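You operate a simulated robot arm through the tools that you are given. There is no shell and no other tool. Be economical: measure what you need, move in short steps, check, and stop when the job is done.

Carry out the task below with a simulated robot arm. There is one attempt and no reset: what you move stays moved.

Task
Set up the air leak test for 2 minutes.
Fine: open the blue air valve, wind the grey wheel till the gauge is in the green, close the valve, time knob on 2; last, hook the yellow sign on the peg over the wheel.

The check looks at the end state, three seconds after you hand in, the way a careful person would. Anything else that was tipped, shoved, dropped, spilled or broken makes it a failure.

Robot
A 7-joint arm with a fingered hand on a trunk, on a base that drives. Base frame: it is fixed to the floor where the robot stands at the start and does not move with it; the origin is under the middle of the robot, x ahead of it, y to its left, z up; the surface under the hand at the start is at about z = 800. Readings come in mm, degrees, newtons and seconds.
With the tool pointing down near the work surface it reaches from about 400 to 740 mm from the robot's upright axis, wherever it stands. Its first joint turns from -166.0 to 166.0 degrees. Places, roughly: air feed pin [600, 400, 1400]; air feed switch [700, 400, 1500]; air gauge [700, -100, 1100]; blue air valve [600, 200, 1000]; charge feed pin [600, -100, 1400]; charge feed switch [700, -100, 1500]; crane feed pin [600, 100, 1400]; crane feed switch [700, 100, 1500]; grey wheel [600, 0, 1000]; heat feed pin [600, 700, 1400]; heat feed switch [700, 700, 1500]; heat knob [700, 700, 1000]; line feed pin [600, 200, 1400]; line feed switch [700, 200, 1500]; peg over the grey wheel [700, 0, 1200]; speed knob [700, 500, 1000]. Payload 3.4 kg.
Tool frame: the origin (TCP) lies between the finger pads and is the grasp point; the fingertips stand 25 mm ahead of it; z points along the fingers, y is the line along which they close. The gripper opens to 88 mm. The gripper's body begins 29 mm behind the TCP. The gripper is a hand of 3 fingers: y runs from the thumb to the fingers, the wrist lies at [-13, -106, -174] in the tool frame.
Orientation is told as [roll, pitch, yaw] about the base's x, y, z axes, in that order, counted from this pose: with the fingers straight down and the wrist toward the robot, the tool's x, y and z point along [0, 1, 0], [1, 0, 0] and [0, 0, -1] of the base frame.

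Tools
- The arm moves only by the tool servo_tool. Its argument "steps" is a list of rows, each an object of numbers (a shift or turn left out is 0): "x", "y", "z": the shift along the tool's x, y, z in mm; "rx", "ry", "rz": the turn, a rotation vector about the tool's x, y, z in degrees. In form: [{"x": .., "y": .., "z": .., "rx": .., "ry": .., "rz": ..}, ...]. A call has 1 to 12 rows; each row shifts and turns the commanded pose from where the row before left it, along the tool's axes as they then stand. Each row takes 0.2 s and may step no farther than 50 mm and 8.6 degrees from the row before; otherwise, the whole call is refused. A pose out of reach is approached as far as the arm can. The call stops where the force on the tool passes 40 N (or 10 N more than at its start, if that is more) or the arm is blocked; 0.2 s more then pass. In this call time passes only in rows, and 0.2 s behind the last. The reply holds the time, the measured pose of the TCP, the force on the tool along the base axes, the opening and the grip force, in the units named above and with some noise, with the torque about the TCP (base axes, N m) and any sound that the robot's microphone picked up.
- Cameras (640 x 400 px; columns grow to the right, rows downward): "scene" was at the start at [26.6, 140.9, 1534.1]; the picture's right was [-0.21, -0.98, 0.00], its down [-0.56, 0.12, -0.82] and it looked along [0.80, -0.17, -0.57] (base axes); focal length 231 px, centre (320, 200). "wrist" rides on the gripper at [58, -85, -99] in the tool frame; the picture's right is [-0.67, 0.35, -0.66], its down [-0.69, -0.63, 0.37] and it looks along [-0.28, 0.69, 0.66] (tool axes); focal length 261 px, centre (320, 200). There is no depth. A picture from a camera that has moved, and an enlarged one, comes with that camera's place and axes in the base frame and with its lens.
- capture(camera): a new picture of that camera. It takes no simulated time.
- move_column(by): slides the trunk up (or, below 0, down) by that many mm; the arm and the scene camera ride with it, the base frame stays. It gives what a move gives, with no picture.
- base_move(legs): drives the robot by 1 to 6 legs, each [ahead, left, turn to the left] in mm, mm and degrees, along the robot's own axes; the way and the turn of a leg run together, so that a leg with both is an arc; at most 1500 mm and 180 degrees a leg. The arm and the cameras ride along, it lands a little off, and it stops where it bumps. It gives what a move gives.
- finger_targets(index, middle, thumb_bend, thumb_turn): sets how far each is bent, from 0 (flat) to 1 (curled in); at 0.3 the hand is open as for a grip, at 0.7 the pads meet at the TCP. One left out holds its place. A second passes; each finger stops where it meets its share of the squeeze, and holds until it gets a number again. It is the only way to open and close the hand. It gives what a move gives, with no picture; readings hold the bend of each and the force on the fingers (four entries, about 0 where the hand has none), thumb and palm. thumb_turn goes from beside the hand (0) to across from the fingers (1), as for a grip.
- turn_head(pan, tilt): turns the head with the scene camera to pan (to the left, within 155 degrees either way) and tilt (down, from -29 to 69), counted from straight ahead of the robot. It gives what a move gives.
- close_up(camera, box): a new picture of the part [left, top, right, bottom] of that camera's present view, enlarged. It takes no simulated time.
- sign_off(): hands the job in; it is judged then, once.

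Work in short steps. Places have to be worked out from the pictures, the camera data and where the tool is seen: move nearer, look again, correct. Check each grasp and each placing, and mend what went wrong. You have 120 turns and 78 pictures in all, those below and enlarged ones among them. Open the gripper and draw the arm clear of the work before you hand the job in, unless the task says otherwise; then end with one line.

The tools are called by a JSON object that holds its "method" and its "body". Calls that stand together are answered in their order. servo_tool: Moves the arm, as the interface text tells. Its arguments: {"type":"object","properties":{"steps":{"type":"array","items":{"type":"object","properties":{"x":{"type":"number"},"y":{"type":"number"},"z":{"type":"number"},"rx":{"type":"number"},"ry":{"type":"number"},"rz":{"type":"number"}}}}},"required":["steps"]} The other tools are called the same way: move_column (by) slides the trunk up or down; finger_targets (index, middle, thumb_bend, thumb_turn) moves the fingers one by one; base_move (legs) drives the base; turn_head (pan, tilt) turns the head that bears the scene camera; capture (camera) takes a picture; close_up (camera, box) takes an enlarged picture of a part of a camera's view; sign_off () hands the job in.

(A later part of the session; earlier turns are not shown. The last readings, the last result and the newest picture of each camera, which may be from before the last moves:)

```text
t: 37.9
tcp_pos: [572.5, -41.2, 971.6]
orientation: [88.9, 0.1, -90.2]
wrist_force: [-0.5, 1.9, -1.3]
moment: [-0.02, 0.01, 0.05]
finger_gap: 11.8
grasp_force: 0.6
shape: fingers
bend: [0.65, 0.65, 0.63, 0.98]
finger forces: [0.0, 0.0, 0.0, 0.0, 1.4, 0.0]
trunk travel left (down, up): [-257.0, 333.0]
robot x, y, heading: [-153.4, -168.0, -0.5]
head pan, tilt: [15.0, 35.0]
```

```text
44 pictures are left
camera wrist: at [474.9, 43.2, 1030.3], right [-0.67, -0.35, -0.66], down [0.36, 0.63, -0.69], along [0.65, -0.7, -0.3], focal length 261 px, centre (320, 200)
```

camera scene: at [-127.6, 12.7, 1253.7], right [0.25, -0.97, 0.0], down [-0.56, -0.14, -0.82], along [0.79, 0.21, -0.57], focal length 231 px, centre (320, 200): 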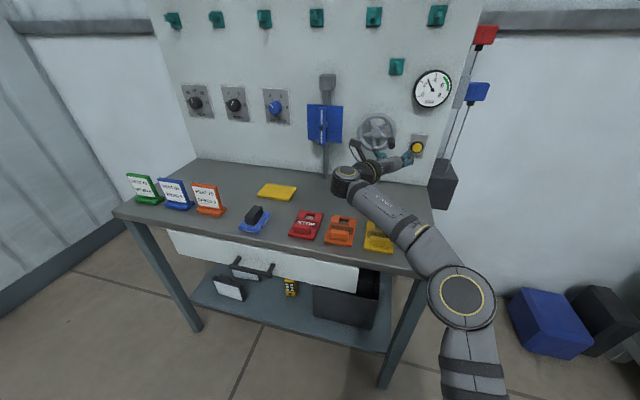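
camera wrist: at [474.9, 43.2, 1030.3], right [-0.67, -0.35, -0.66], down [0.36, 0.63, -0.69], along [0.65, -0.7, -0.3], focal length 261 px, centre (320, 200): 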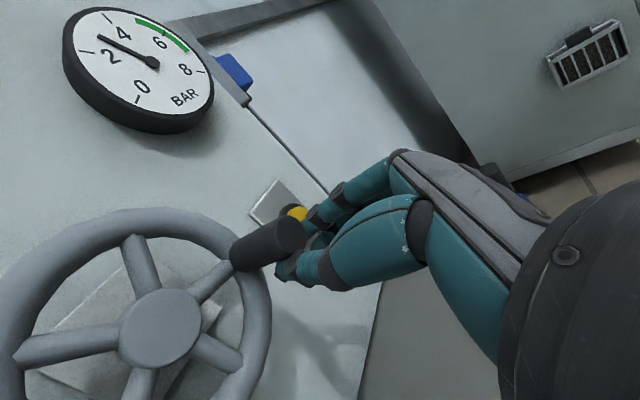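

The arm hit its forward limit and sagged, so the fingers sit below-right of the knob. I open, back off, bring the base 70 mm forward, and approach again.

{"method": "finger_targets", "body": {"index": 0.3, "middle": 0.3, "thumb_bend": 0.3}}

{"method": "servo_tool", "body": {"steps": [{"z": -40}, {"z": -40}, {"z": -40}, {"x": 11, "y": -9}]}}

{"method": "base_move", "body": {"legs": [[80, 0, 0]]}}

```text
t: 38.9
tcp_pos: [572.5, -41.2, 970.9]
orientation: [89.0, 0.1, -90.2]
wrist_force: [-0.4, -0.4, 0.1]
moment: [0.02, -0.02, 0.0]
finger_gap: 84.3
grasp_force: 0.0
shape: fingers
bend: [0.3, 0.3, 0.3, 0.98]
finger forces: [0.0, 0.1, 0.0, 0.0, 0.0, 0.0]
trunk travel left (down, up): [-257.0, 333.0]
robot x, y, heading: [-157.8, -167.5, -0.5]
head pan, tilt: [15.0, 35.0]
```

```text
t: 39.9
tcp_pos: [451.6, -33.2, 984.3]
orientation: [89.1, 0.1, -90.4]
wrist_force: [0.2, -0.5, 0.0]
moment: [0.01, 0.01, 0.0]
finger_gap: 84.6
grasp_force: 0.1
shape: fingers
bend: [0.3, 0.3, 0.3, 0.98]
finger forces: [0.1, 0.0, 0.0, 0.0, 0.1, 0.0]
trunk travel left (down, up): [-257.0, 333.0]
robot x, y, heading: [-155.5, -167.1, -0.5]
head pan, tilt: [15.0, 35.0]
```

```text
t: 41.0
tcp_pos: [529.7, -34.0, 985.2]
orientation: [88.9, 0.1, -90.3]
wrist_force: [-0.2, 0.2, -1.4]
moment: [-0.01, -0.01, 0.03]
finger_gap: 84.4
grasp_force: 0.0
shape: fingers
bend: [0.3, 0.3, 0.3, 0.98]
finger forces: [0.1, 0.0, 0.0, 0.1, 0.0, 0.0]
trunk travel left (down, up): [-257.0, 333.0]
robot x, y, heading: [-77.9, -167.4, -0.5]
head pan, tilt: [15.0, 35.0]
```

Now at (530, -34, 985); I advance 65 mm over the knob and look.

{"method": "servo_tool", "body": {"steps": [{"x": -1, "y": -2, "z": 22}, {"z": 22}, {"z": 20}]}}

{"method": "capture", "body": {"camera": "wrist"}}

```text
t: 41.8
tcp_pos: [596.8, -33.5, 981.7]
orientation: [88.9, 0.0, -90.3]
wrist_force: [0.7, 0.1, 0.2]
moment: [-0.01, -0.03, 0.0]
finger_gap: 84.3
grasp_force: 0.0
shape: fingers
bend: [0.3, 0.3, 0.3, 0.98]
finger forces: [0.0, 0.0, 0.1, 0.0, 0.0, 0.0]
trunk travel left (down, up): [-257.0, 333.0]
robot x, y, heading: [-77.0, -167.7, -0.3]
head pan, tilt: [15.0, 35.0]
```

```text
43 pictures are left
camera wrist: at [497.9, 51.7, 1041.1], right [-0.67, -0.34, -0.66], down [0.36, 0.63, -0.69], along [0.65, -0.7, -0.3], focal length 261 px, centre (320, 200)
```

wrist: 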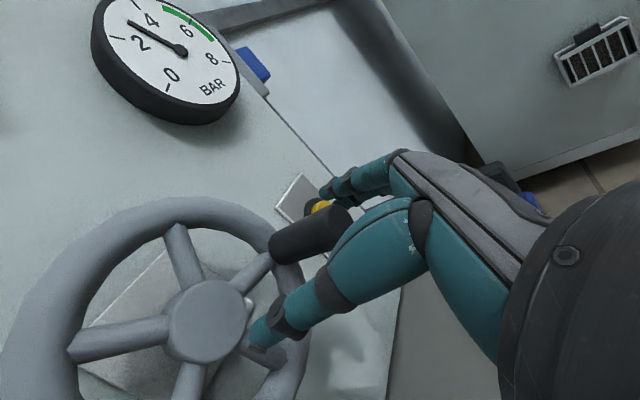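

The computed projection of the TCP falls right on the knob. Close on it.

{"method": "finger_targets", "body": {"index": 0.65, "middle": 0.65, "thumb_bend": 0.65}}

{"method": "capture", "body": {"camera": "wrist"}}

```text
t: 42.8
tcp_pos: [595.0, -32.8, 981.3]
orientation: [88.9, 0.1, -90.3]
wrist_force: [0.7, -0.7, 0.3]
moment: [0.02, 0.02, -0.03]
finger_gap: 15.7
grasp_force: 1.8
shape: fingers
bend: [0.61, 0.65, 0.62, 0.98]
finger forces: [2.3, 0.0, 0.0, 0.0, 1.6, 0.0]
trunk travel left (down, up): [-257.0, 333.0]
robot x, y, heading: [-76.2, -169.8, -0.5]
head pan, tilt: [15.0, 35.0]
```

```text
42 pictures are left
camera wrist: at [497.8, 51.6, 1041.2], right [-0.67, -0.34, -0.66], down [0.36, 0.63, -0.69], along [0.65, -0.7, -0.3], focal length 261 px, centre (320, 200)
```

wrist: 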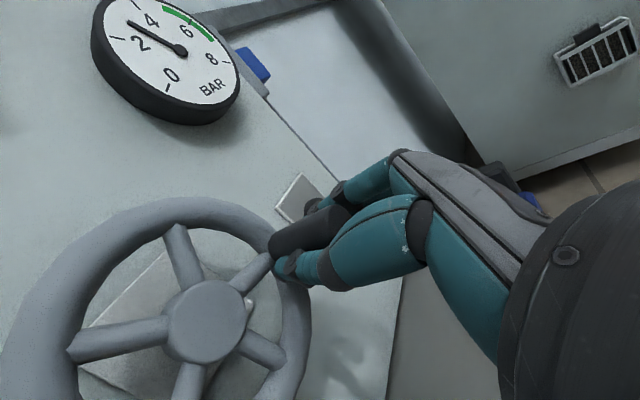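

Only the index bears on it; the knob is about 9 mm above the TCP. I open, shift up 9 mm and close firmly again.

{"method": "finger_targets", "body": {"index": 0.4, "middle": 0.4, "thumb_bend": 0.4}}

{"method": "servo_tool", "body": {"steps": [{"x": 9}]}}

{"method": "finger_targets", "body": {"index": 0.68, "middle": 0.68, "thumb_bend": 0.68}}

```text
t: 43.8
tcp_pos: [594.5, -32.6, 980.9]
orientation: [89.1, 0.1, -90.3]
wrist_force: [0.0, 0.3, 0.1]
moment: [0.02, 0.02, 0.0]
finger_gap: 63.1
grasp_force: 0.1
shape: fingers
bend: [0.4, 0.4, 0.4, 0.98]
finger forces: [0.0, 0.1, 0.0, 0.1, 0.0, 0.0]
trunk travel left (down, up): [-257.0, 333.0]
robot x, y, heading: [-78.0, -168.5, -0.6]
head pan, tilt: [15.0, 35.0]
```

```text
t: 44.2
tcp_pos: [594.4, -34.0, 990.9]
orientation: [88.9, 0.1, -90.1]
wrist_force: [-0.5, 0.1, -0.2]
moment: [-0.01, 0.02, -0.02]
finger_gap: 63.3
grasp_force: 0.0
shape: fingers
bend: [0.4, 0.4, 0.4, 0.98]
finger forces: [0.1, 0.0, 0.1, 0.1, 0.1, 0.0]
trunk travel left (down, up): [-257.0, 333.0]
robot x, y, heading: [-79.1, -169.8, -0.7]
head pan, tilt: [15.0, 35.0]
```

```text
t: 45.2
tcp_pos: [595.3, -33.8, 991.4]
orientation: [88.9, 0.1, -90.3]
wrist_force: [0.3, -2.1, 0.0]
moment: [-0.04, 0.02, -0.04]
finger_gap: 11.1
grasp_force: 4.4
shape: fingers
bend: [0.64, 0.64, 0.64, 0.97]
finger forces: [2.3, 3.4, 0.1, 0.0, 2.6, 0.0]
trunk travel left (down, up): [-257.0, 333.0]
robot x, y, heading: [-72.5, -167.9, -0.6]
head pan, tilt: [15.0, 35.0]
```

Good grip: both fingers and thumb bear. I try 30° clockwise (down and left along the arc, radius ≈55) and read the gauge.

{"method": "servo_tool", "body": {"steps": [{"x": -13.9, "y": -4.1}, {"x": -12.3, "y": -7.6}]}}

{"method": "capture", "body": {"camera": "wrist"}}

```text
t: 45.8
tcp_pos: [594.6, -23.8, 963.5]
orientation: [89.0, 0.1, -90.2]
wrist_force: [3.2, 1.2, 0.8]
moment: [0.06, -0.01, 0.03]
finger_gap: 9.3
grasp_force: 4.3
shape: fingers
bend: [0.66, 0.67, 0.65, 0.95]
finger forces: [1.0, 2.4, 0.1, 0.1, 5.1, 0.1]
trunk travel left (down, up): [-257.0, 333.0]
robot x, y, heading: [-76.8, -170.7, -0.5]
head pan, tilt: [15.0, 35.0]
```

```text
41 pictures are left
camera wrist: at [496.7, 61.9, 1023.8], right [-0.67, -0.35, -0.66], down [0.36, 0.63, -0.69], along [0.65, -0.7, -0.3], focal length 261 px, centre (320, 200)
```

wrist: 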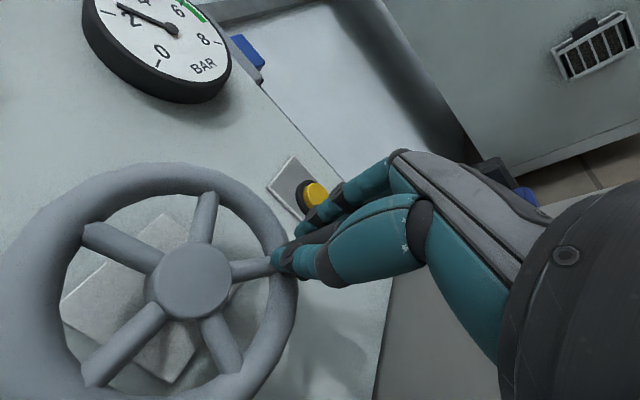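

The wheel turned with the knob. I read the gauge from the scene camera to compare.

{"method": "close_up", "body": {"camera": "scene", "box": [340, 50, 480, 160]}}

```text
3.64 times, centred on (410, 105) of scene
camera zoom: at [-49.3, 12.1, 1253.7], right [0.25, -0.97, 0.0], down [-0.56, -0.14, -0.82], along [0.79, 0.2, -0.57], focal length 839 px, centre (-7, 546)
```

zoom: 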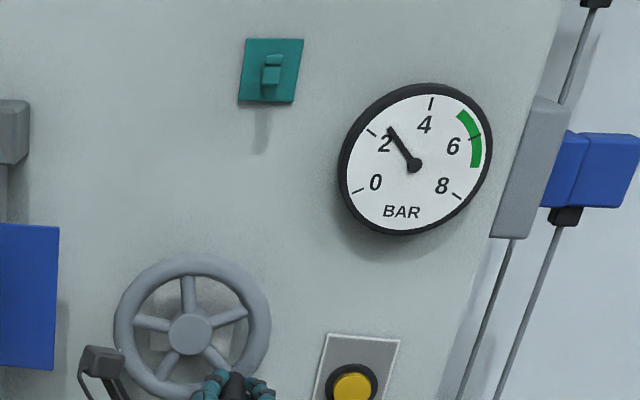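

Gauge ≈2.6, slightly lower than before, so clockwise seems to lower it. I now wind 75° counter-clockwise and re-read.

{"method": "servo_tool", "body": {"steps": [{"x": 21.7, "y": 10.8}, {"x": 24.2, "y": 0.7}, {"x": 22.2, "y": -9.7}]}}

{"method": "close_up", "body": {"camera": "scene", "box": [340, 50, 480, 160]}}

```text
t: 46.6
tcp_pos: [594.2, -26.1, 1036.4]
orientation: [89.2, 0.2, -90.5]
wrist_force: [-5.3, -8.6, 3.1]
moment: [-0.16, -0.01, -0.26]
finger_gap: 3.1
grasp_force: 3.9
shape: fingers
bend: [0.68, 0.6, 0.68, 0.97]
finger forces: [0.0, 8.7, 0.1, 0.1, 0.0, 0.1]
trunk travel left (down, up): [-257.0, 333.0]
robot x, y, heading: [-77.0, -169.1, -0.7]
head pan, tilt: [15.0, 35.0]
```

```text
3.64 times, centred on (410, 105) of scene
camera zoom: at [-50.6, 10.5, 1254.1], right [0.25, -0.97, 0.0], down [-0.55, -0.14, -0.82], along [0.79, 0.2, -0.57], focal length 839 px, centre (-7, 546)
```

zoom: 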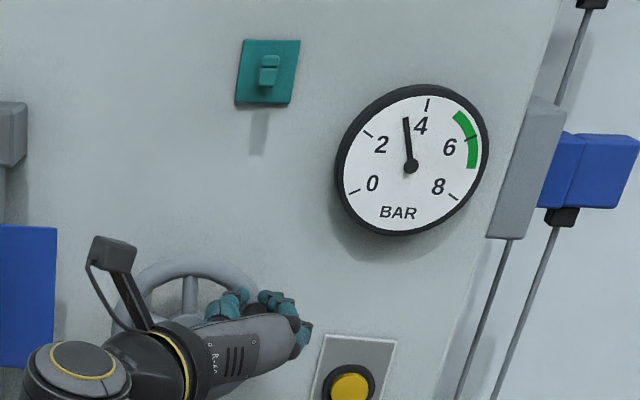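

Counter-clockwise raises it (≈3.4 now), about 1 bar per 90°. The grip slipped (only the middle finger bears); I check the knob's place.

{"method": "capture", "body": {"camera": "wrist"}}

```text
38 pictures are left
camera wrist: at [497.9, 59.3, 1095.3], right [-0.67, -0.34, -0.66], down [0.36, 0.63, -0.69], along [0.65, -0.7, -0.3], focal length 261 px, centre (320, 200)
```

wrist: 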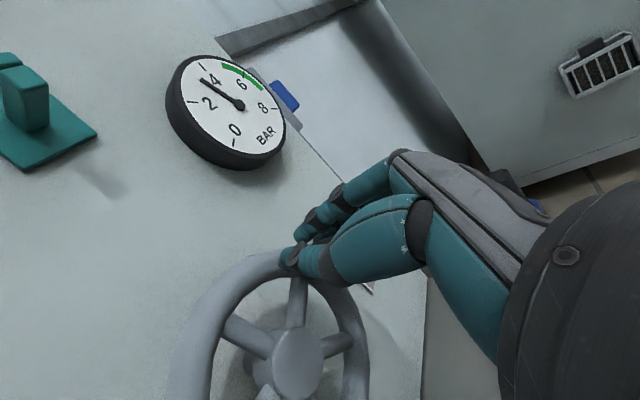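

The knob still follows roughly at the TCP. I open to see the knob and regrip cleanly.

{"method": "finger_targets", "body": {"index": 0.35, "middle": 0.35, "thumb_bend": 0.35}}

{"method": "capture", "body": {"camera": "wrist"}}

```text
t: 47.6
tcp_pos: [596.7, -23.3, 1034.5]
orientation: [89.0, 0.1, -90.3]
wrist_force: [0.8, -1.1, -0.5]
moment: [0.02, 0.01, 0.0]
finger_gap: 73.8
grasp_force: 0.1
shape: fingers
bend: [0.35, 0.35, 0.35, 0.97]
finger forces: [0.1, 0.0, 0.0, 0.1, 0.1, 0.1]
trunk travel left (down, up): [-257.0, 333.0]
robot x, y, heading: [-76.5, -173.7, -0.4]
head pan, tilt: [15.0, 35.0]
```

```text
37 pictures are left
camera wrist: at [499.1, 61.7, 1093.2], right [-0.67, -0.34, -0.66], down [0.36, 0.63, -0.69], along [0.65, -0.7, -0.3], focal length 261 px, centre (320, 200)
```

wrist: 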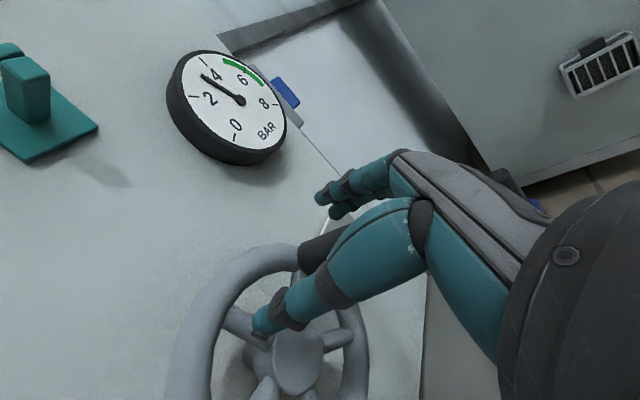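

The knob is at ≈ y -28, z 1025 (63° from top). I shift down 9 and right 5 and regrip.

{"method": "servo_tool", "body": {"steps": [{"x": -9, "y": 5}]}}

{"method": "finger_targets", "body": {"index": 0.72, "middle": 0.72, "thumb_bend": 0.72}}

{"method": "servo_tool", "body": {"steps": [{"y": -7.2, "x": 8.9}, {"y": -7.2, "x": 8.8}, {"y": -10.2, "x": 5.2}, {"y": -10.2, "x": 5.2}, {"y": -11.4, "x": 0.6}, {"y": -11.4, "x": 0.6}]}}

{"method": "capture", "body": {"camera": "wrist"}}

```text
t: 48.0
tcp_pos: [595.8, -27.2, 1024.8]
orientation: [89.0, 0.1, -90.3]
wrist_force: [-0.4, 0.3, 0.4]
moment: [0.03, 0.04, 0.01]
finger_gap: 74.0
grasp_force: 0.0
shape: fingers
bend: [0.35, 0.35, 0.35, 0.97]
finger forces: [0.0, 0.0, 0.0, 0.1, 0.0, 0.0]
trunk travel left (down, up): [-257.0, 333.0]
robot x, y, heading: [-79.3, -168.5, -0.3]
head pan, tilt: [15.0, 35.0]
```

```text
t: 49.0
tcp_pos: [596.0, -31.1, 1025.3]
orientation: [89.0, 0.3, -90.4]
wrist_force: [4.3, -9.7, 3.9]
moment: [-0.06, -0.05, -0.19]
finger_gap: 8.1
grasp_force: 8.6
shape: fingers
bend: [0.62, 0.63, 0.67, 0.97]
finger forces: [6.6, 8.0, 0.0, 0.1, 3.6, 0.0]
trunk travel left (down, up): [-257.0, 333.0]
robot x, y, heading: [-75.3, -170.6, -0.6]
head pan, tilt: [15.0, 35.0]
```

```text
t: 50.3
tcp_pos: [581.8, 7.1, 1050.3]
orientation: [89.5, 0.2, -90.8]
wrist_force: [18.0, -11.0, 16.7]
moment: [-0.33, -0.29, 0.07]
finger_gap: 9.4
grasp_force: 17.9
shape: fingers
bend: [0.56, 0.6, 0.71, 0.98]
finger forces: [23.7, 10.9, 0.0, 0.0, 1.4, 0.0]
out of reach, approached as far as the arm can: row 4, 5, 6
trunk travel left (down, up): [-257.0, 333.0]
robot x, y, heading: [-74.6, -167.7, -0.3]
head pan, tilt: [15.0, 35.0]
stopped in row 6: the force on the tool passed its limit at 41 N (the readings are from after the stop); the commanded pose is now the measured one
```

```text
36 pictures are left
camera wrist: at [484.9, 92.8, 1109.2], right [-0.67, -0.34, -0.67], down [0.37, 0.63, -0.69], along [0.65, -0.7, -0.29], focal length 261 px, centre (320, 200)
```

wrist: 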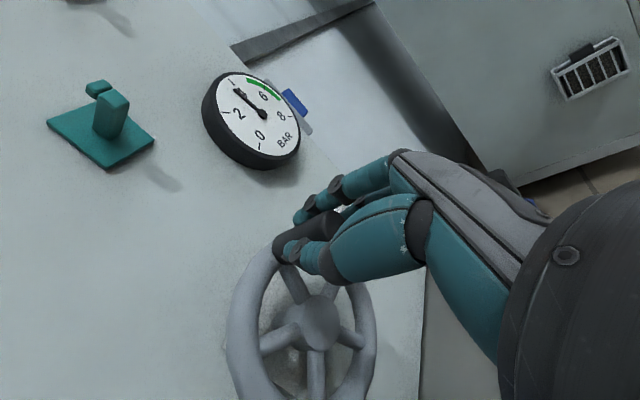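

Gauge is near 4 and the knob near the top, but the arm is at its limit to the left. I release, back out, shift the base 130 mm left, and regrip.

{"method": "finger_targets", "body": {"index": 0.3, "middle": 0.3, "thumb_bend": 0.3}}

{"method": "servo_tool", "body": {"steps": [{"z": -30}, {"z": -30}, {"z": -30}]}}

{"method": "base_move", "body": {"legs": [[0, 130, 0]]}}

{"method": "servo_tool", "body": {"steps": [{"y": 40}, {"y": 40}, {"y": 40}]}}

{"method": "capture", "body": {"camera": "wrist"}}

{"method": "capture", "body": {"camera": "scene"}}

```text
t: 51.3
tcp_pos: [580.0, 12.6, 1047.9]
orientation: [89.3, 0.2, -90.6]
wrist_force: [0.2, -0.9, 0.9]
moment: [0.02, -0.02, 0.02]
finger_gap: 84.4
grasp_force: 0.1
shape: fingers
bend: [0.3, 0.3, 0.3, 0.98]
finger forces: [0.0, 0.1, 0.0, 0.0, 0.1, 0.1]
trunk travel left (down, up): [-257.0, 333.0]
robot x, y, heading: [-76.1, -166.7, -0.4]
head pan, tilt: [15.0, 35.0]
```

```text
t: 52.1
tcp_pos: [487.2, 14.4, 1049.5]
orientation: [89.4, -0.1, -90.6]
wrist_force: [-0.8, 0.8, -0.1]
moment: [-0.01, -0.01, -0.03]
finger_gap: 84.3
grasp_force: 0.0
shape: fingers
bend: [0.3, 0.3, 0.3, 0.98]
finger forces: [0.1, 0.0, 0.1, 0.0, 0.0, 0.0]
trunk travel left (down, up): [-257.0, 333.0]
robot x, y, heading: [-75.5, -171.0, -0.4]
head pan, tilt: [15.0, 35.0]
```

```text
t: 53.4
tcp_pos: [488.4, 145.8, 1048.2]
orientation: [89.1, 0.1, -90.2]
wrist_force: [-0.2, -0.9, 0.5]
moment: [0.02, 0.02, -0.02]
finger_gap: 84.4
grasp_force: 0.1
shape: fingers
bend: [0.3, 0.3, 0.3, 0.98]
finger forces: [0.0, 0.0, 0.0, 0.0, 0.0, 0.0]
trunk travel left (down, up): [-257.0, 333.0]
robot x, y, heading: [-76.1, -38.6, 0.0]
head pan, tilt: [15.0, 35.0]
```

```text
t: 54.2
tcp_pos: [487.5, 27.4, 1052.3]
orientation: [89.2, -0.1, -90.2]
wrist_force: [0.6, -0.1, 1.1]
moment: [0.02, 0.0, -0.01]
finger_gap: 84.7
grasp_force: 0.2
shape: fingers
bend: [0.3, 0.3, 0.3, 0.98]
finger forces: [0.1, 0.0, 0.0, 0.0, 0.1, 0.0]
trunk travel left (down, up): [-257.0, 333.0]
robot x, y, heading: [-75.0, -36.9, -0.3]
head pan, tilt: [15.0, 35.0]
```

```text
35 pictures are left
camera wrist: at [390.7, 112.3, 1110.8], right [-0.67, -0.35, -0.66], down [0.36, 0.63, -0.69], along [0.65, -0.7, -0.29], focal length 261 px, centre (320, 200)
```

wrist: 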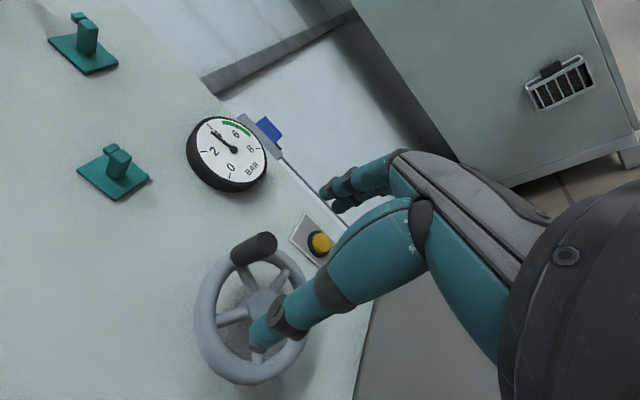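

```text
34 pictures are left
camera scene: at [-48.9, 141.9, 1253.7], right [0.25, -0.97, 0.0], down [-0.55, -0.15, -0.82], along [0.79, 0.21, -0.57], focal length 231 px, centre (320, 200)
```

scene: 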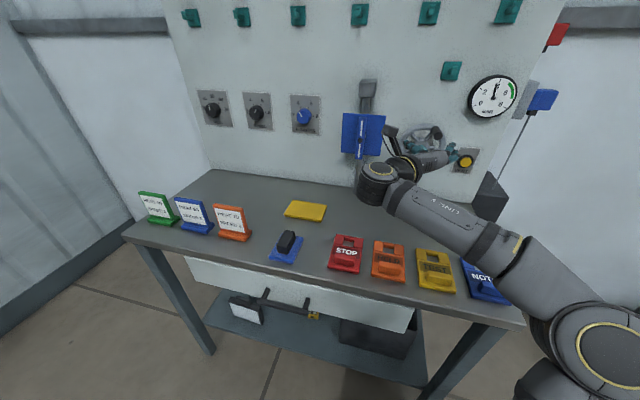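

The knob is at ≈ y -4, z 1051 (26° from top). I shift right 31, advance 107, and grip.

{"method": "servo_tool", "body": {"steps": [{"y": 31, "x": -1}, {"z": 36}, {"z": 36}, {"z": 35}]}}

{"method": "finger_targets", "body": {"index": 0.72, "middle": 0.72, "thumb_bend": 0.72}}

```text
t: 55.2
tcp_pos: [596.1, -4.4, 1048.6]
orientation: [89.3, 0.1, -90.3]
wrist_force: [0.1, -0.1, 0.1]
moment: [-0.02, 0.01, 0.0]
finger_gap: 84.5
grasp_force: 0.0
shape: fingers
bend: [0.3, 0.3, 0.3, 0.98]
finger forces: [0.1, 0.1, 0.1, 0.0, 0.0, 0.1]
trunk travel left (down, up): [-257.0, 333.0]
robot x, y, heading: [-78.7, -40.5, -0.2]
head pan, tilt: [15.0, 35.0]
```

```text
t: 56.2
tcp_pos: [596.5, -3.7, 1047.5]
orientation: [89.1, 0.2, -90.3]
wrist_force: [4.2, -2.3, 2.0]
moment: [-0.06, -0.06, 0.0]
finger_gap: 13.3
grasp_force: 8.7
shape: fingers
bend: [0.61, 0.67, 0.64, 0.97]
finger forces: [7.3, 3.0, 0.1, 0.0, 7.3, 0.0]
trunk travel left (down, up): [-257.0, 333.0]
robot x, y, heading: [-76.5, -41.7, -0.6]
head pan, tilt: [15.0, 35.0]
```

Good grip on all three. I wind another 105° counter-clockwise over the top and down the left side.

{"method": "servo_tool", "body": {"steps": [{"y": -13.7, "x": 4.6}, {"y": -14.5, "x": 0.9}, {"y": -14.2, "x": -2.9}, {"y": -12.9, "x": -6.5}, {"y": -10.9, "x": -9.6}, {"y": -8, "x": -12.1}, {"y": -4.6, "x": -13.7}]}}

{"method": "close_up", "body": {"camera": "scene", "box": [380, 40, 560, 180]}}

```text
t: 57.8
tcp_pos: [597.7, 72.0, 1005.9]
orientation: [89.1, 0.1, -90.3]
wrist_force: [1.5, -3.5, -3.6]
moment: [0.04, 0.05, -0.08]
finger_gap: 3.8
grasp_force: 3.0
shape: fingers
bend: [0.71, 0.72, 0.7, 0.98]
finger forces: [4.6, 0.0, 0.0, 0.0, 1.5, 0.0]
trunk travel left (down, up): [-257.0, 333.0]
robot x, y, heading: [-74.6, -41.8, -0.2]
head pan, tilt: [15.0, 35.0]
```

```text
2.86 times, centred on (470, 110) of scene
camera zoom: at [-48.3, 141.2, 1253.7], right [0.25, -0.97, 0.0], down [-0.56, -0.14, -0.82], along [0.79, 0.21, -0.57], focal length 659 px, centre (-109, 457)
```

zoom: 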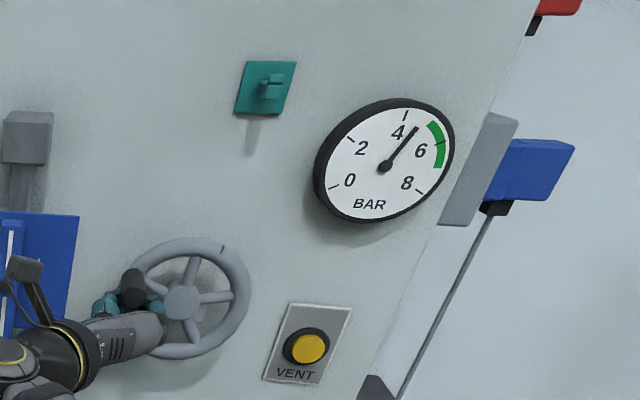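

Gauge ≈4.7. The knob is slipping upward out of the grip, so I open and look to regrip.

{"method": "finger_targets", "body": {"index": 0.35, "middle": 0.35, "thumb_bend": 0.35}}

{"method": "capture", "body": {"camera": "wrist"}}

```text
t: 58.8
tcp_pos: [596.4, 73.5, 1006.4]
orientation: [89.2, 0.1, -90.1]
wrist_force: [-0.9, 0.0, 1.1]
moment: [0.03, 0.02, -0.02]
finger_gap: 73.6
grasp_force: 0.0
shape: fingers
bend: [0.35, 0.35, 0.35, 0.98]
finger forces: [0.0, 0.1, 0.0, 0.1, 0.0, 0.0]
trunk travel left (down, up): [-257.0, 333.0]
robot x, y, heading: [-76.1, -43.9, -0.1]
head pan, tilt: [15.0, 35.0]
```

```text
32 pictures are left
camera wrist: at [498.3, 158.4, 1065.3], right [-0.67, -0.35, -0.66], down [0.36, 0.63, -0.69], along [0.65, -0.7, -0.29], focal length 261 px, centre (320, 200)
```

wrist: 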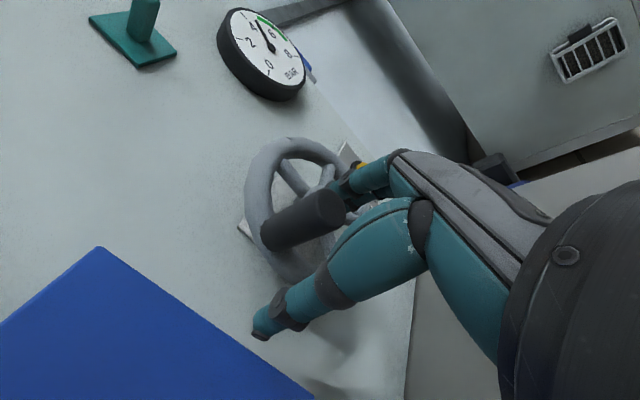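

The knob is at ≈ y 73, z 1025, i.e. 19 mm above the TCP. I move up 20, grip harder, and continue 75°.

{"method": "servo_tool", "body": {"steps": [{"x": 20}]}}

{"method": "finger_targets", "body": {"index": 0.85, "middle": 0.85, "thumb_bend": 0.85}}

{"method": "servo_tool", "body": {"steps": [{"y": -4.8, "x": -14.1}, {"y": -0.9, "x": -14.9}, {"y": 3, "x": -14.6}, {"y": 6.6, "x": -13.3}, {"y": 9.9, "x": -11.1}]}}

{"method": "close_up", "body": {"camera": "scene", "box": [380, 40, 560, 180]}}

```text
t: 59.2
tcp_pos: [594.6, 73.5, 1024.7]
orientation: [89.2, 0.1, -90.3]
wrist_force: [-0.5, -1.0, -0.2]
moment: [0.02, -0.01, 0.0]
finger_gap: 73.8
grasp_force: 0.1
shape: fingers
bend: [0.35, 0.35, 0.35, 0.98]
finger forces: [0.0, 0.1, 0.0, 0.0, 0.1, 0.0]
trunk travel left (down, up): [-257.0, 333.0]
robot x, y, heading: [-72.4, -40.6, -0.0]
head pan, tilt: [15.0, 35.0]
```

```text
t: 60.2
tcp_pos: [597.5, 68.9, 1024.1]
orientation: [89.1, 0.2, -90.4]
wrist_force: [7.4, -17.1, -8.0]
moment: [-0.05, 0.12, -0.26]
finger_gap: 0.0
grasp_force: 8.7
shape: fingers
bend: [0.77, 0.64, 0.77, 0.95]
finger forces: [0.0, 16.7, 0.0, 0.1, 0.0, 0.0]
trunk travel left (down, up): [-257.0, 333.0]
robot x, y, heading: [-73.1, -39.6, -0.2]
head pan, tilt: [15.0, 35.0]
```

```text
t: 61.4
tcp_pos: [592.5, 57.4, 965.1]
orientation: [89.7, 0.2, -90.2]
wrist_force: [5.9, -15.6, 28.5]
moment: [-0.42, -0.6, -0.24]
finger_gap: 0.0
grasp_force: 10.6
shape: fingers
bend: [0.78, 0.59, 0.77, 0.94]
finger forces: [0.0, 22.2, 0.1, 0.1, 0.0, 0.0]
trunk travel left (down, up): [-257.0, 333.0]
robot x, y, heading: [-76.9, -39.3, -0.5]
head pan, tilt: [15.0, 35.0]
```

```text
2.86 times, centred on (470, 110) of scene
camera zoom: at [-51.4, 139.4, 1254.4], right [0.25, -0.97, 0.0], down [-0.55, -0.14, -0.82], along [0.79, 0.21, -0.57], focal length 659 px, centre (-109, 457)
```

zoom: 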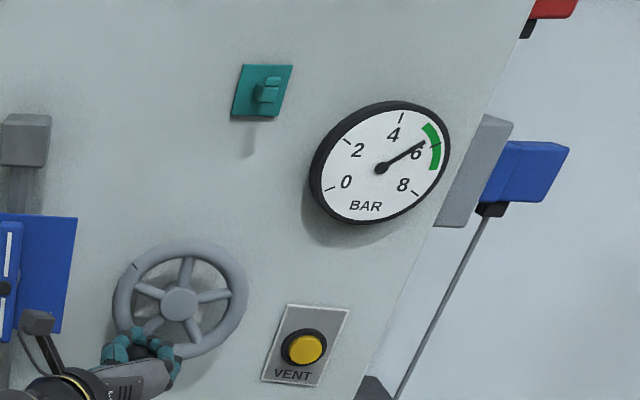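

Gauge ≈5.8, inside the green. I release, back out straight, and re-read.

{"method": "finger_targets", "body": {"index": 0.3, "middle": 0.3, "thumb_bend": 0.3}}

{"method": "servo_tool", "body": {"steps": [{"z": -35}, {"z": -35}, {"z": -35}, {"x": 40}, {"x": 40}, {"x": 30}]}}

{"method": "close_up", "body": {"camera": "scene", "box": [320, 40, 560, 220]}}

```text
t: 62.4
tcp_pos: [595.4, 58.3, 959.2]
orientation: [89.3, 0.2, -90.3]
wrist_force: [-1.0, 0.7, 1.0]
moment: [0.03, -0.02, -0.02]
finger_gap: 84.5
grasp_force: 0.2
shape: fingers
bend: [0.3, 0.3, 0.3, 0.97]
finger forces: [0.0, 0.0, 0.0, 0.0, 0.0, 0.1]
trunk travel left (down, up): [-257.0, 333.0]
robot x, y, heading: [-74.4, -37.7, -0.6]
head pan, tilt: [15.0, 35.0]
```

```text
t: 63.8
tcp_pos: [489.0, 61.1, 1071.1]
orientation: [89.2, 0.0, -90.2]
wrist_force: [0.8, 0.0, 0.2]
moment: [-0.02, 0.01, 0.01]
finger_gap: 84.4
grasp_force: 0.0
shape: fingers
bend: [0.3, 0.3, 0.3, 0.97]
finger forces: [0.1, 0.0, 0.1, 0.0, 0.1, 0.0]
trunk travel left (down, up): [-257.0, 333.0]
robot x, y, heading: [-75.1, -41.4, -0.3]
head pan, tilt: [15.0, 35.0]
```

```text
2.22 times, centred on (440, 130) of scene
camera zoom: at [-48.8, 141.7, 1253.7], right [0.25, -0.97, 0.0], down [-0.55, -0.15, -0.82], along [0.79, 0.21, -0.57], focal length 513 px, centre (53, 356)
```

zoom: 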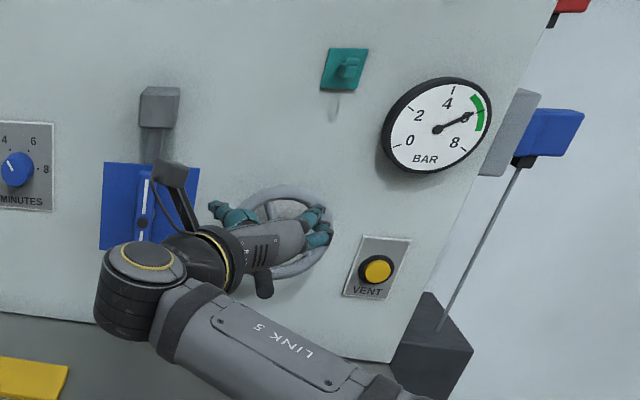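

Gauge ≈6, in the green. Next the valve: I close the fingers as a pusher and shift the base 150 mm left so the handle is in reach.

{"method": "finger_targets", "body": {"index": 0.7, "middle": 0.7, "thumb_bend": 0.7}}

{"method": "base_move", "body": {"legs": [[0, 150, 0]]}}

{"method": "servo_tool", "body": {"steps": [{"y": -22, "x": -12}, {"z": 30}, {"z": 30}, {"z": 28}]}}

{"method": "capture", "body": {"camera": "scene"}}

```text
t: 64.8
tcp_pos: [489.8, 61.1, 1072.0]
orientation: [89.2, 0.1, -90.2]
wrist_force: [0.0, -0.7, -1.0]
moment: [0.0, 0.01, -0.01]
finger_gap: 0.0
grasp_force: 0.1
shape: fingers
bend: [0.7, 0.7, 0.7, 0.97]
finger forces: [0.0, 0.1, 0.1, 0.1, 0.0, 0.1]
trunk travel left (down, up): [-257.0, 333.0]
robot x, y, heading: [-80.2, -34.0, -0.2]
head pan, tilt: [15.0, 35.0]
```

```text
t: 66.2
tcp_pos: [489.1, 211.5, 1070.6]
orientation: [89.2, 0.1, -90.1]
wrist_force: [-0.3, -0.1, 0.4]
moment: [-0.01, 0.01, 0.0]
finger_gap: 0.0
grasp_force: 0.1
shape: fingers
bend: [0.7, 0.7, 0.7, 0.97]
finger forces: [0.0, 0.0, 0.0, 0.0, 0.0, 0.0]
trunk travel left (down, up): [-257.0, 333.0]
robot x, y, heading: [-73.9, 111.9, -0.3]
head pan, tilt: [15.0, 35.0]
```

```text
t: 67.2
tcp_pos: [577.3, 234.3, 1058.7]
orientation: [89.3, 0.1, -90.1]
wrist_force: [0.8, 0.4, -0.4]
moment: [-0.04, -0.02, 0.02]
finger_gap: 0.0
grasp_force: 0.0
shape: fingers
bend: [0.7, 0.7, 0.7, 0.97]
finger forces: [0.0, 0.0, 0.0, 0.0, 0.1, 0.0]
trunk travel left (down, up): [-257.0, 333.0]
robot x, y, heading: [-71.6, 110.6, -0.1]
head pan, tilt: [15.0, 35.0]
```

```text
29 pictures are left
camera scene: at [-48.8, 291.0, 1253.7], right [0.26, -0.97, 0.0], down [-0.55, -0.15, -0.82], along [0.79, 0.21, -0.57], focal length 231 px, centre (320, 200)
```

scene: 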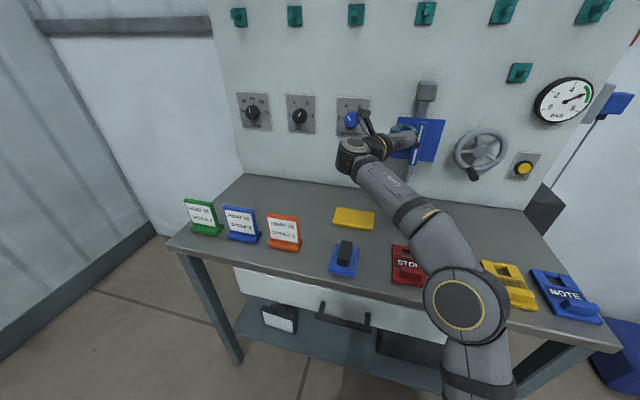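

The fingers are left of the handle's top. I push right and down along the arc to horizontal.

{"method": "servo_tool", "body": {"steps": [{"y": 18}, {"y": 14.6, "x": 6.9}, {"y": 16.1, "x": 1.6}, {"y": 15.7, "x": -4.1}, {"y": 13.3, "x": -9.2}, {"y": 5.3, "x": -6.2}]}}

{"method": "servo_tool", "body": {"steps": [{"x": -4}, {"x": -4}, {"x": -4}]}}

{"method": "close_up", "body": {"camera": "scene", "box": [340, 60, 560, 220]}}

```text
t: 68.6
tcp_pos: [577.1, 149.9, 1048.1]
orientation: [89.3, 0.1, -90.1]
wrist_force: [-0.1, 1.8, 1.4]
moment: [-0.01, 0.01, -0.03]
finger_gap: 0.1
grasp_force: 0.8
shape: fingers
bend: [0.7, 0.7, 0.7, 0.97]
finger forces: [0.0, 1.2, 0.0, 0.0, 0.0, 0.0]
trunk travel left (down, up): [-257.0, 333.0]
robot x, y, heading: [-67.8, 107.4, -0.2]
head pan, tilt: [15.0, 35.0]
```

```text
t: 69.4
tcp_pos: [575.3, 150.6, 1041.3]
orientation: [89.8, -0.1, -90.1]
wrist_force: [7.9, 4.4, 37.5]
moment: [-0.47, -0.55, 0.17]
finger_gap: 0.2
grasp_force: 18.2
shape: fingers
bend: [0.7, 0.7, 0.7, 0.97]
finger forces: [0.0, 36.5, 0.0, 0.0, 0.0, 0.0]
trunk travel left (down, up): [-257.0, 333.0]
robot x, y, heading: [-76.3, 109.9, 0.1]
head pan, tilt: [15.0, 35.0]
```

```text
2.50 times, centred on (450, 140) of scene
camera zoom: at [-51.5, 291.5, 1254.3], right [0.26, -0.97, 0.0], down [-0.55, -0.15, -0.82], along [0.79, 0.21, -0.57], focal length 577 px, centre (-5, 350)
```

zoom: 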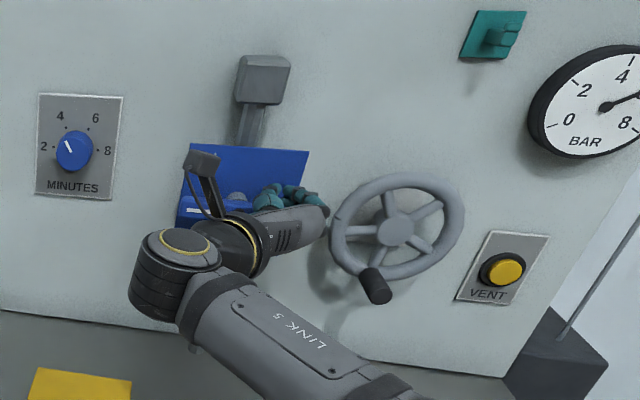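

The handle is horizontal against its stop: valve closed. I back off and drive left/forward toward the minutes knob (≈[650–684, 372, 1058]).

{"method": "servo_tool", "body": {"steps": [{"x": 12}, {"z": -40}, {"z": -40}, {"z": -40}]}}

{"method": "base_move", "body": {"legs": [[0, 190, 0]]}}

{"method": "finger_targets", "body": {"index": 0.3, "middle": 0.3, "thumb_bend": 0.3}}

{"method": "capture", "body": {"camera": "wrist"}}

{"method": "close_up", "body": {"camera": "scene", "box": [290, 40, 590, 220]}}

```text
t: 70.4
tcp_pos: [456.8, 149.8, 1049.8]
orientation: [89.3, 0.1, -90.1]
wrist_force: [-0.4, -0.3, 0.5]
moment: [0.02, -0.01, 0.01]
finger_gap: 0.0
grasp_force: 0.1
shape: fingers
bend: [0.7, 0.7, 0.7, 0.97]
finger forces: [0.0, 0.0, 0.1, 0.0, 0.0, 0.0]
trunk travel left (down, up): [-257.0, 333.0]
robot x, y, heading: [-70.4, 112.7, 0.0]
head pan, tilt: [15.0, 35.0]
```

```text
t: 71.9
tcp_pos: [457.3, 342.2, 1049.2]
orientation: [89.2, 0.0, -90.2]
wrist_force: [0.6, -0.2, -0.3]
moment: [0.04, -0.01, -0.01]
finger_gap: 0.0
grasp_force: 0.0
shape: fingers
bend: [0.7, 0.7, 0.7, 0.97]
finger forces: [0.1, 0.0, 0.0, 0.0, 0.0, 0.0]
trunk travel left (down, up): [-257.0, 333.0]
robot x, y, heading: [-74.0, 302.5, -0.2]
head pan, tilt: [15.0, 35.0]
```

```text
t: 72.9
tcp_pos: [458.2, 343.1, 1049.6]
orientation: [89.2, 0.0, -90.1]
wrist_force: [-0.4, 0.2, 0.5]
moment: [0.0, 0.02, 0.03]
finger_gap: 84.4
grasp_force: 0.0
shape: fingers
bend: [0.3, 0.3, 0.3, 0.97]
finger forces: [0.1, 0.1, 0.0, 0.0, 0.1, 0.0]
trunk travel left (down, up): [-257.0, 333.0]
robot x, y, heading: [-73.1, 305.0, -0.3]
head pan, tilt: [15.0, 35.0]
```

```text
27 pictures are left
camera wrist: at [359.9, 427.9, 1109.0], right [-0.67, -0.35, -0.66], down [0.36, 0.63, -0.69], along [0.65, -0.7, -0.29], focal length 261 px, centre (320, 200)
```

wrist: 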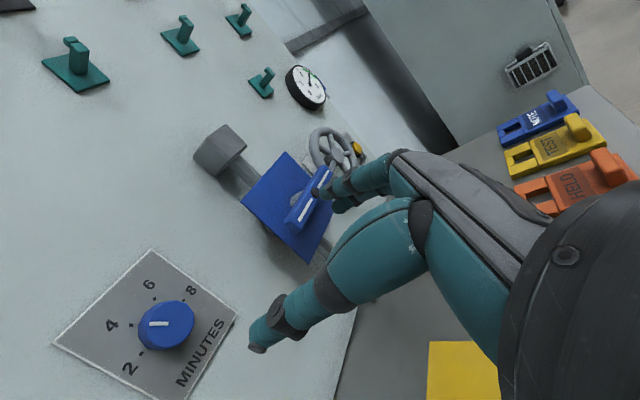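

```text
2.13 times, centred on (440, 130) of scene
camera zoom: at [-47.7, 485.2, 1253.7], right [0.25, -0.97, 0.0], down [-0.55, -0.15, -0.82], along [0.79, 0.21, -0.57], focal length 492 px, centre (64, 349)
```

zoom: 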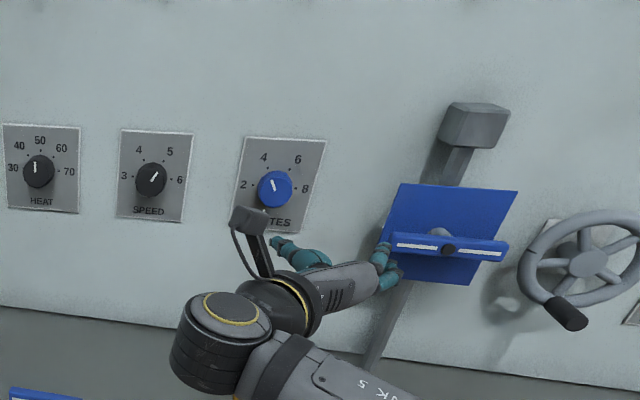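

The pointer is at about 4, so the knob needs ~60° counter-clockwise to 2. Knob axis ≈ y 379, z 1054, face x ≈ 660. I drive 75 mm forward and align left 36, up 4.

{"method": "base_move", "body": {"legs": [[70, 30, 0]]}}

{"method": "capture", "body": {"camera": "wrist"}}

```text
t: 74.0
tcp_pos: [526.7, 372.9, 1049.2]
orientation: [89.2, 0.1, -90.4]
wrist_force: [-0.4, 0.1, -0.5]
moment: [-0.01, 0.0, -0.01]
finger_gap: 84.4
grasp_force: 0.0
shape: fingers
bend: [0.3, 0.3, 0.3, 0.97]
finger forces: [0.1, 0.0, 0.1, 0.0, 0.0, 0.0]
trunk travel left (down, up): [-257.0, 333.0]
robot x, y, heading: [-5.1, 334.7, -0.3]
head pan, tilt: [15.0, 35.0]
```

```text
25 pictures are left
camera wrist: at [428.7, 457.1, 1109.1], right [-0.67, -0.34, -0.66], down [0.36, 0.63, -0.69], along [0.65, -0.7, -0.29], focal length 261 px, centre (320, 200)
```

wrist: 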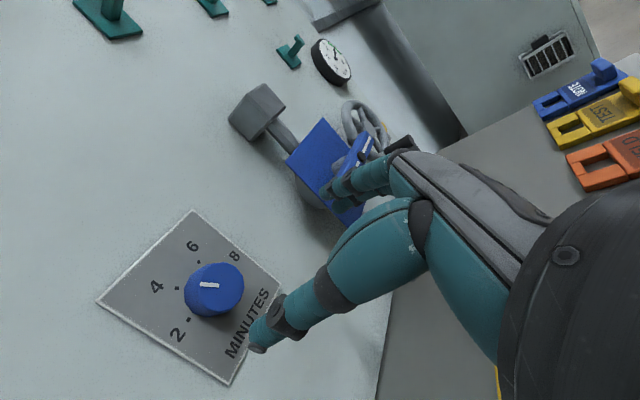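

Face centre ≈ [650, 382, 1055]. Align and advance 118 mm to x≈645, then close on the knob.

{"method": "servo_tool", "body": {"steps": [{"y": -9, "x": 6}, {"z": 40}, {"z": 40}, {"z": 38}]}}

{"method": "capture", "body": {"camera": "wrist"}}

```text
t: 75.0
tcp_pos: [644.6, 379.1, 1056.2]
orientation: [89.3, 0.1, -90.1]
wrist_force: [-0.2, -0.3, 0.2]
moment: [0.03, -0.03, 0.01]
finger_gap: 84.6
grasp_force: 0.1
shape: fingers
bend: [0.3, 0.3, 0.3, 0.97]
finger forces: [0.0, 0.1, 0.0, 0.0, 0.0, 0.0]
trunk travel left (down, up): [-257.0, 333.0]
robot x, y, heading: [-4.0, 334.4, -0.5]
head pan, tilt: [15.0, 35.0]
```

```text
24 pictures are left
camera wrist: at [547.5, 464.0, 1115.6], right [-0.67, -0.34, -0.66], down [0.36, 0.63, -0.69], along [0.65, -0.7, -0.29], focal length 261 px, centre (320, 200)
```

wrist: 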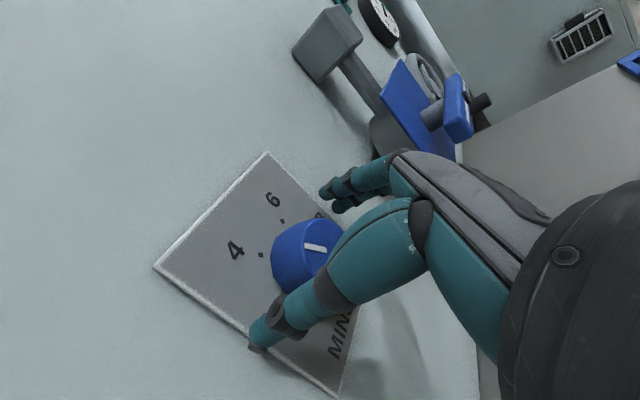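

The knob sits between thumb and fingers. Close on it.

{"method": "finger_targets", "body": {"index": 0.68, "middle": 0.68, "thumb_bend": 0.68}}

{"method": "servo_tool", "body": {"steps": [{"rz": -8}, {"rz": -8}, {"rz": -8}]}}

{"method": "capture", "body": {"camera": "wrist"}}

```text
t: 76.0
tcp_pos: [645.4, 378.8, 1056.1]
orientation: [89.2, 0.1, -90.2]
wrist_force: [-0.8, -5.2, 0.0]
moment: [-0.04, 0.05, -0.21]
finger_gap: 31.3
grasp_force: 13.7
shape: fingers
bend: [0.57, 0.58, 0.55, 0.97]
finger forces: [7.1, 9.0, 0.0, 0.0, 11.2, 0.1]
trunk travel left (down, up): [-257.0, 333.0]
robot x, y, heading: [-5.9, 330.7, -0.5]
head pan, tilt: [15.0, 35.0]
```

```text
t: 76.8
tcp_pos: [643.1, 379.2, 1055.2]
orientation: [89.2, -24.0, -89.9]
wrist_force: [4.5, -4.2, 5.0]
moment: [-0.02, -0.12, -0.28]
finger_gap: 30.8
grasp_force: 13.6
shape: fingers
bend: [0.56, 0.58, 0.56, 0.95]
finger forces: [8.4, 8.5, 0.0, 0.1, 10.6, 0.1]
trunk travel left (down, up): [-257.0, 333.0]
robot x, y, heading: [-6.0, 331.9, -0.6]
head pan, tilt: [15.0, 35.0]
```

```text
23 pictures are left
camera wrist: at [546.6, 481.0, 1074.8], right [-0.66, -0.59, -0.46], down [0.36, 0.29, -0.89], along [0.66, -0.75, 0.01], focal length 261 px, centre (320, 200)
```

wrist: 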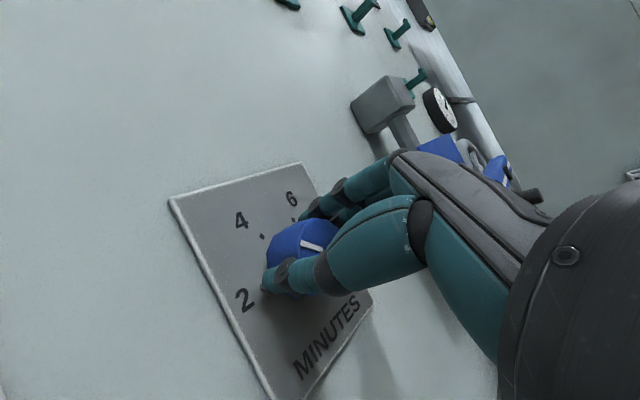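

The knob follows the grip (24° turned). I continue to about 60° in all.

{"method": "servo_tool", "body": {"steps": [{"rz": -8}, {"rz": -8}, {"rz": -8}, {"rz": -8}, {"rz": -4}]}}

{"method": "close_up", "body": {"camera": "scene", "box": [320, 30, 480, 150]}}

```text
t: 78.0
tcp_pos: [644.2, 380.8, 1055.3]
orientation: [88.2, -60.0, -88.7]
wrist_force: [5.5, 3.1, 4.5]
moment: [-0.01, -0.26, -0.14]
finger_gap: 31.1
grasp_force: 14.4
shape: fingers
bend: [0.56, 0.59, 0.56, 0.94]
finger forces: [7.3, 7.6, 0.0, 0.1, 13.5, 0.0]
trunk travel left (down, up): [-257.0, 333.0]
robot x, y, heading: [-4.0, 331.2, -0.4]
head pan, tilt: [15.0, 35.0]
```

```text
3.33 times, centred on (400, 90) of scene
camera zoom: at [21.7, 515.8, 1253.6], right [0.25, -0.97, 0.0], down [-0.56, -0.15, -0.82], along [0.79, 0.21, -0.57], focal length 769 px, centre (53, 567)
```

zoom: 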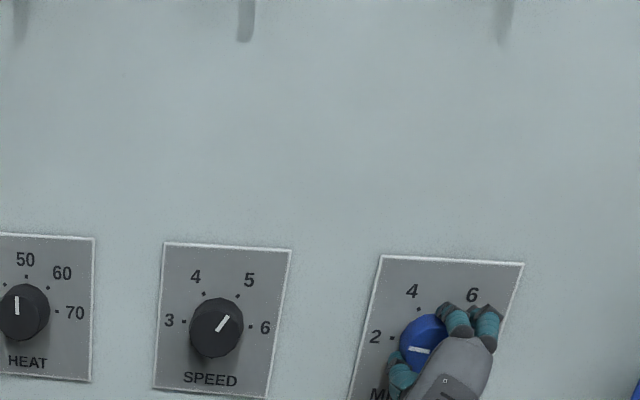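

The pointer is near 2. I release, back off and check it precisely.

{"method": "finger_targets", "body": {"index": 0.3, "middle": 0.3, "thumb_bend": 0.3}}

{"method": "servo_tool", "body": {"steps": [{"z": -40}, {"z": -40}, {"z": -40}]}}

{"method": "close_up", "body": {"camera": "scene", "box": [390, 80, 470, 145]}}

{"method": "capture", "body": {"camera": "wrist"}}

```text
t: 79.0
tcp_pos: [643.9, 380.1, 1055.0]
orientation: [88.4, -59.9, -88.9]
wrist_force: [0.5, 0.5, 1.0]
moment: [-0.01, -0.01, 0.01]
finger_gap: 84.6
grasp_force: 0.0
shape: fingers
bend: [0.3, 0.3, 0.3, 0.97]
finger forces: [0.0, 0.0, 0.0, 0.1, 0.1, 0.1]
trunk travel left (down, up): [-257.0, 333.0]
robot x, y, heading: [-8.3, 334.2, -0.4]
head pan, tilt: [15.0, 35.0]
```

```text
t: 79.8
tcp_pos: [523.1, 380.5, 1054.6]
orientation: [88.2, -60.1, -89.1]
wrist_force: [-1.3, 1.8, 1.2]
moment: [-0.01, 0.1, -0.06]
finger_gap: 84.6
grasp_force: 0.2
shape: fingers
bend: [0.3, 0.3, 0.3, 0.98]
finger forces: [0.1, 0.0, 0.0, 0.1, 0.0, 0.0]
trunk travel left (down, up): [-257.0, 333.0]
robot x, y, heading: [-6.6, 333.8, -0.5]
head pan, tilt: [15.0, 35.0]
```

```text
6.15 times, centred on (430, 112) of scene
camera zoom: at [18.8, 516.7, 1253.6], right [0.25, -0.97, 0.0], down [-0.55, -0.15, -0.82], along [0.79, 0.21, -0.57], focal length 1420 px, centre (-357, 738)
```

zoom: 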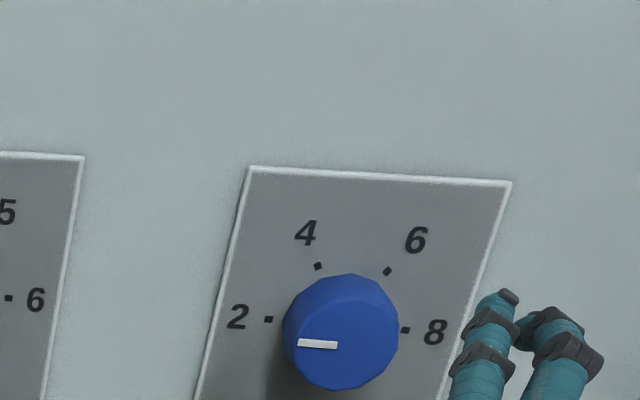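

```text
20 pictures are left
camera wrist: at [423.6, 474.1, 1011.3], right [-0.66, -0.75, -0.02], down [0.35, -0.28, -0.89], along [0.66, -0.6, 0.45], focal length 261 px, centre (320, 200)
```

wrist: 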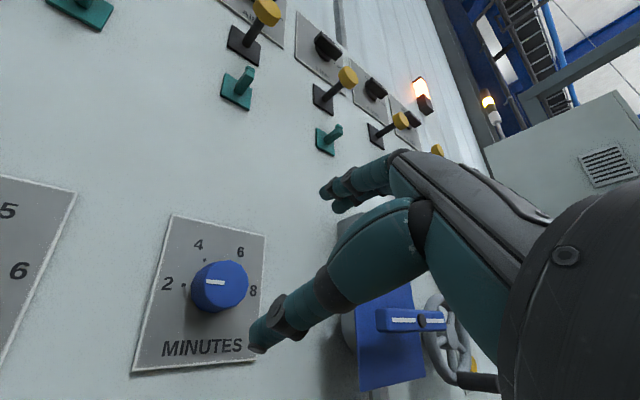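

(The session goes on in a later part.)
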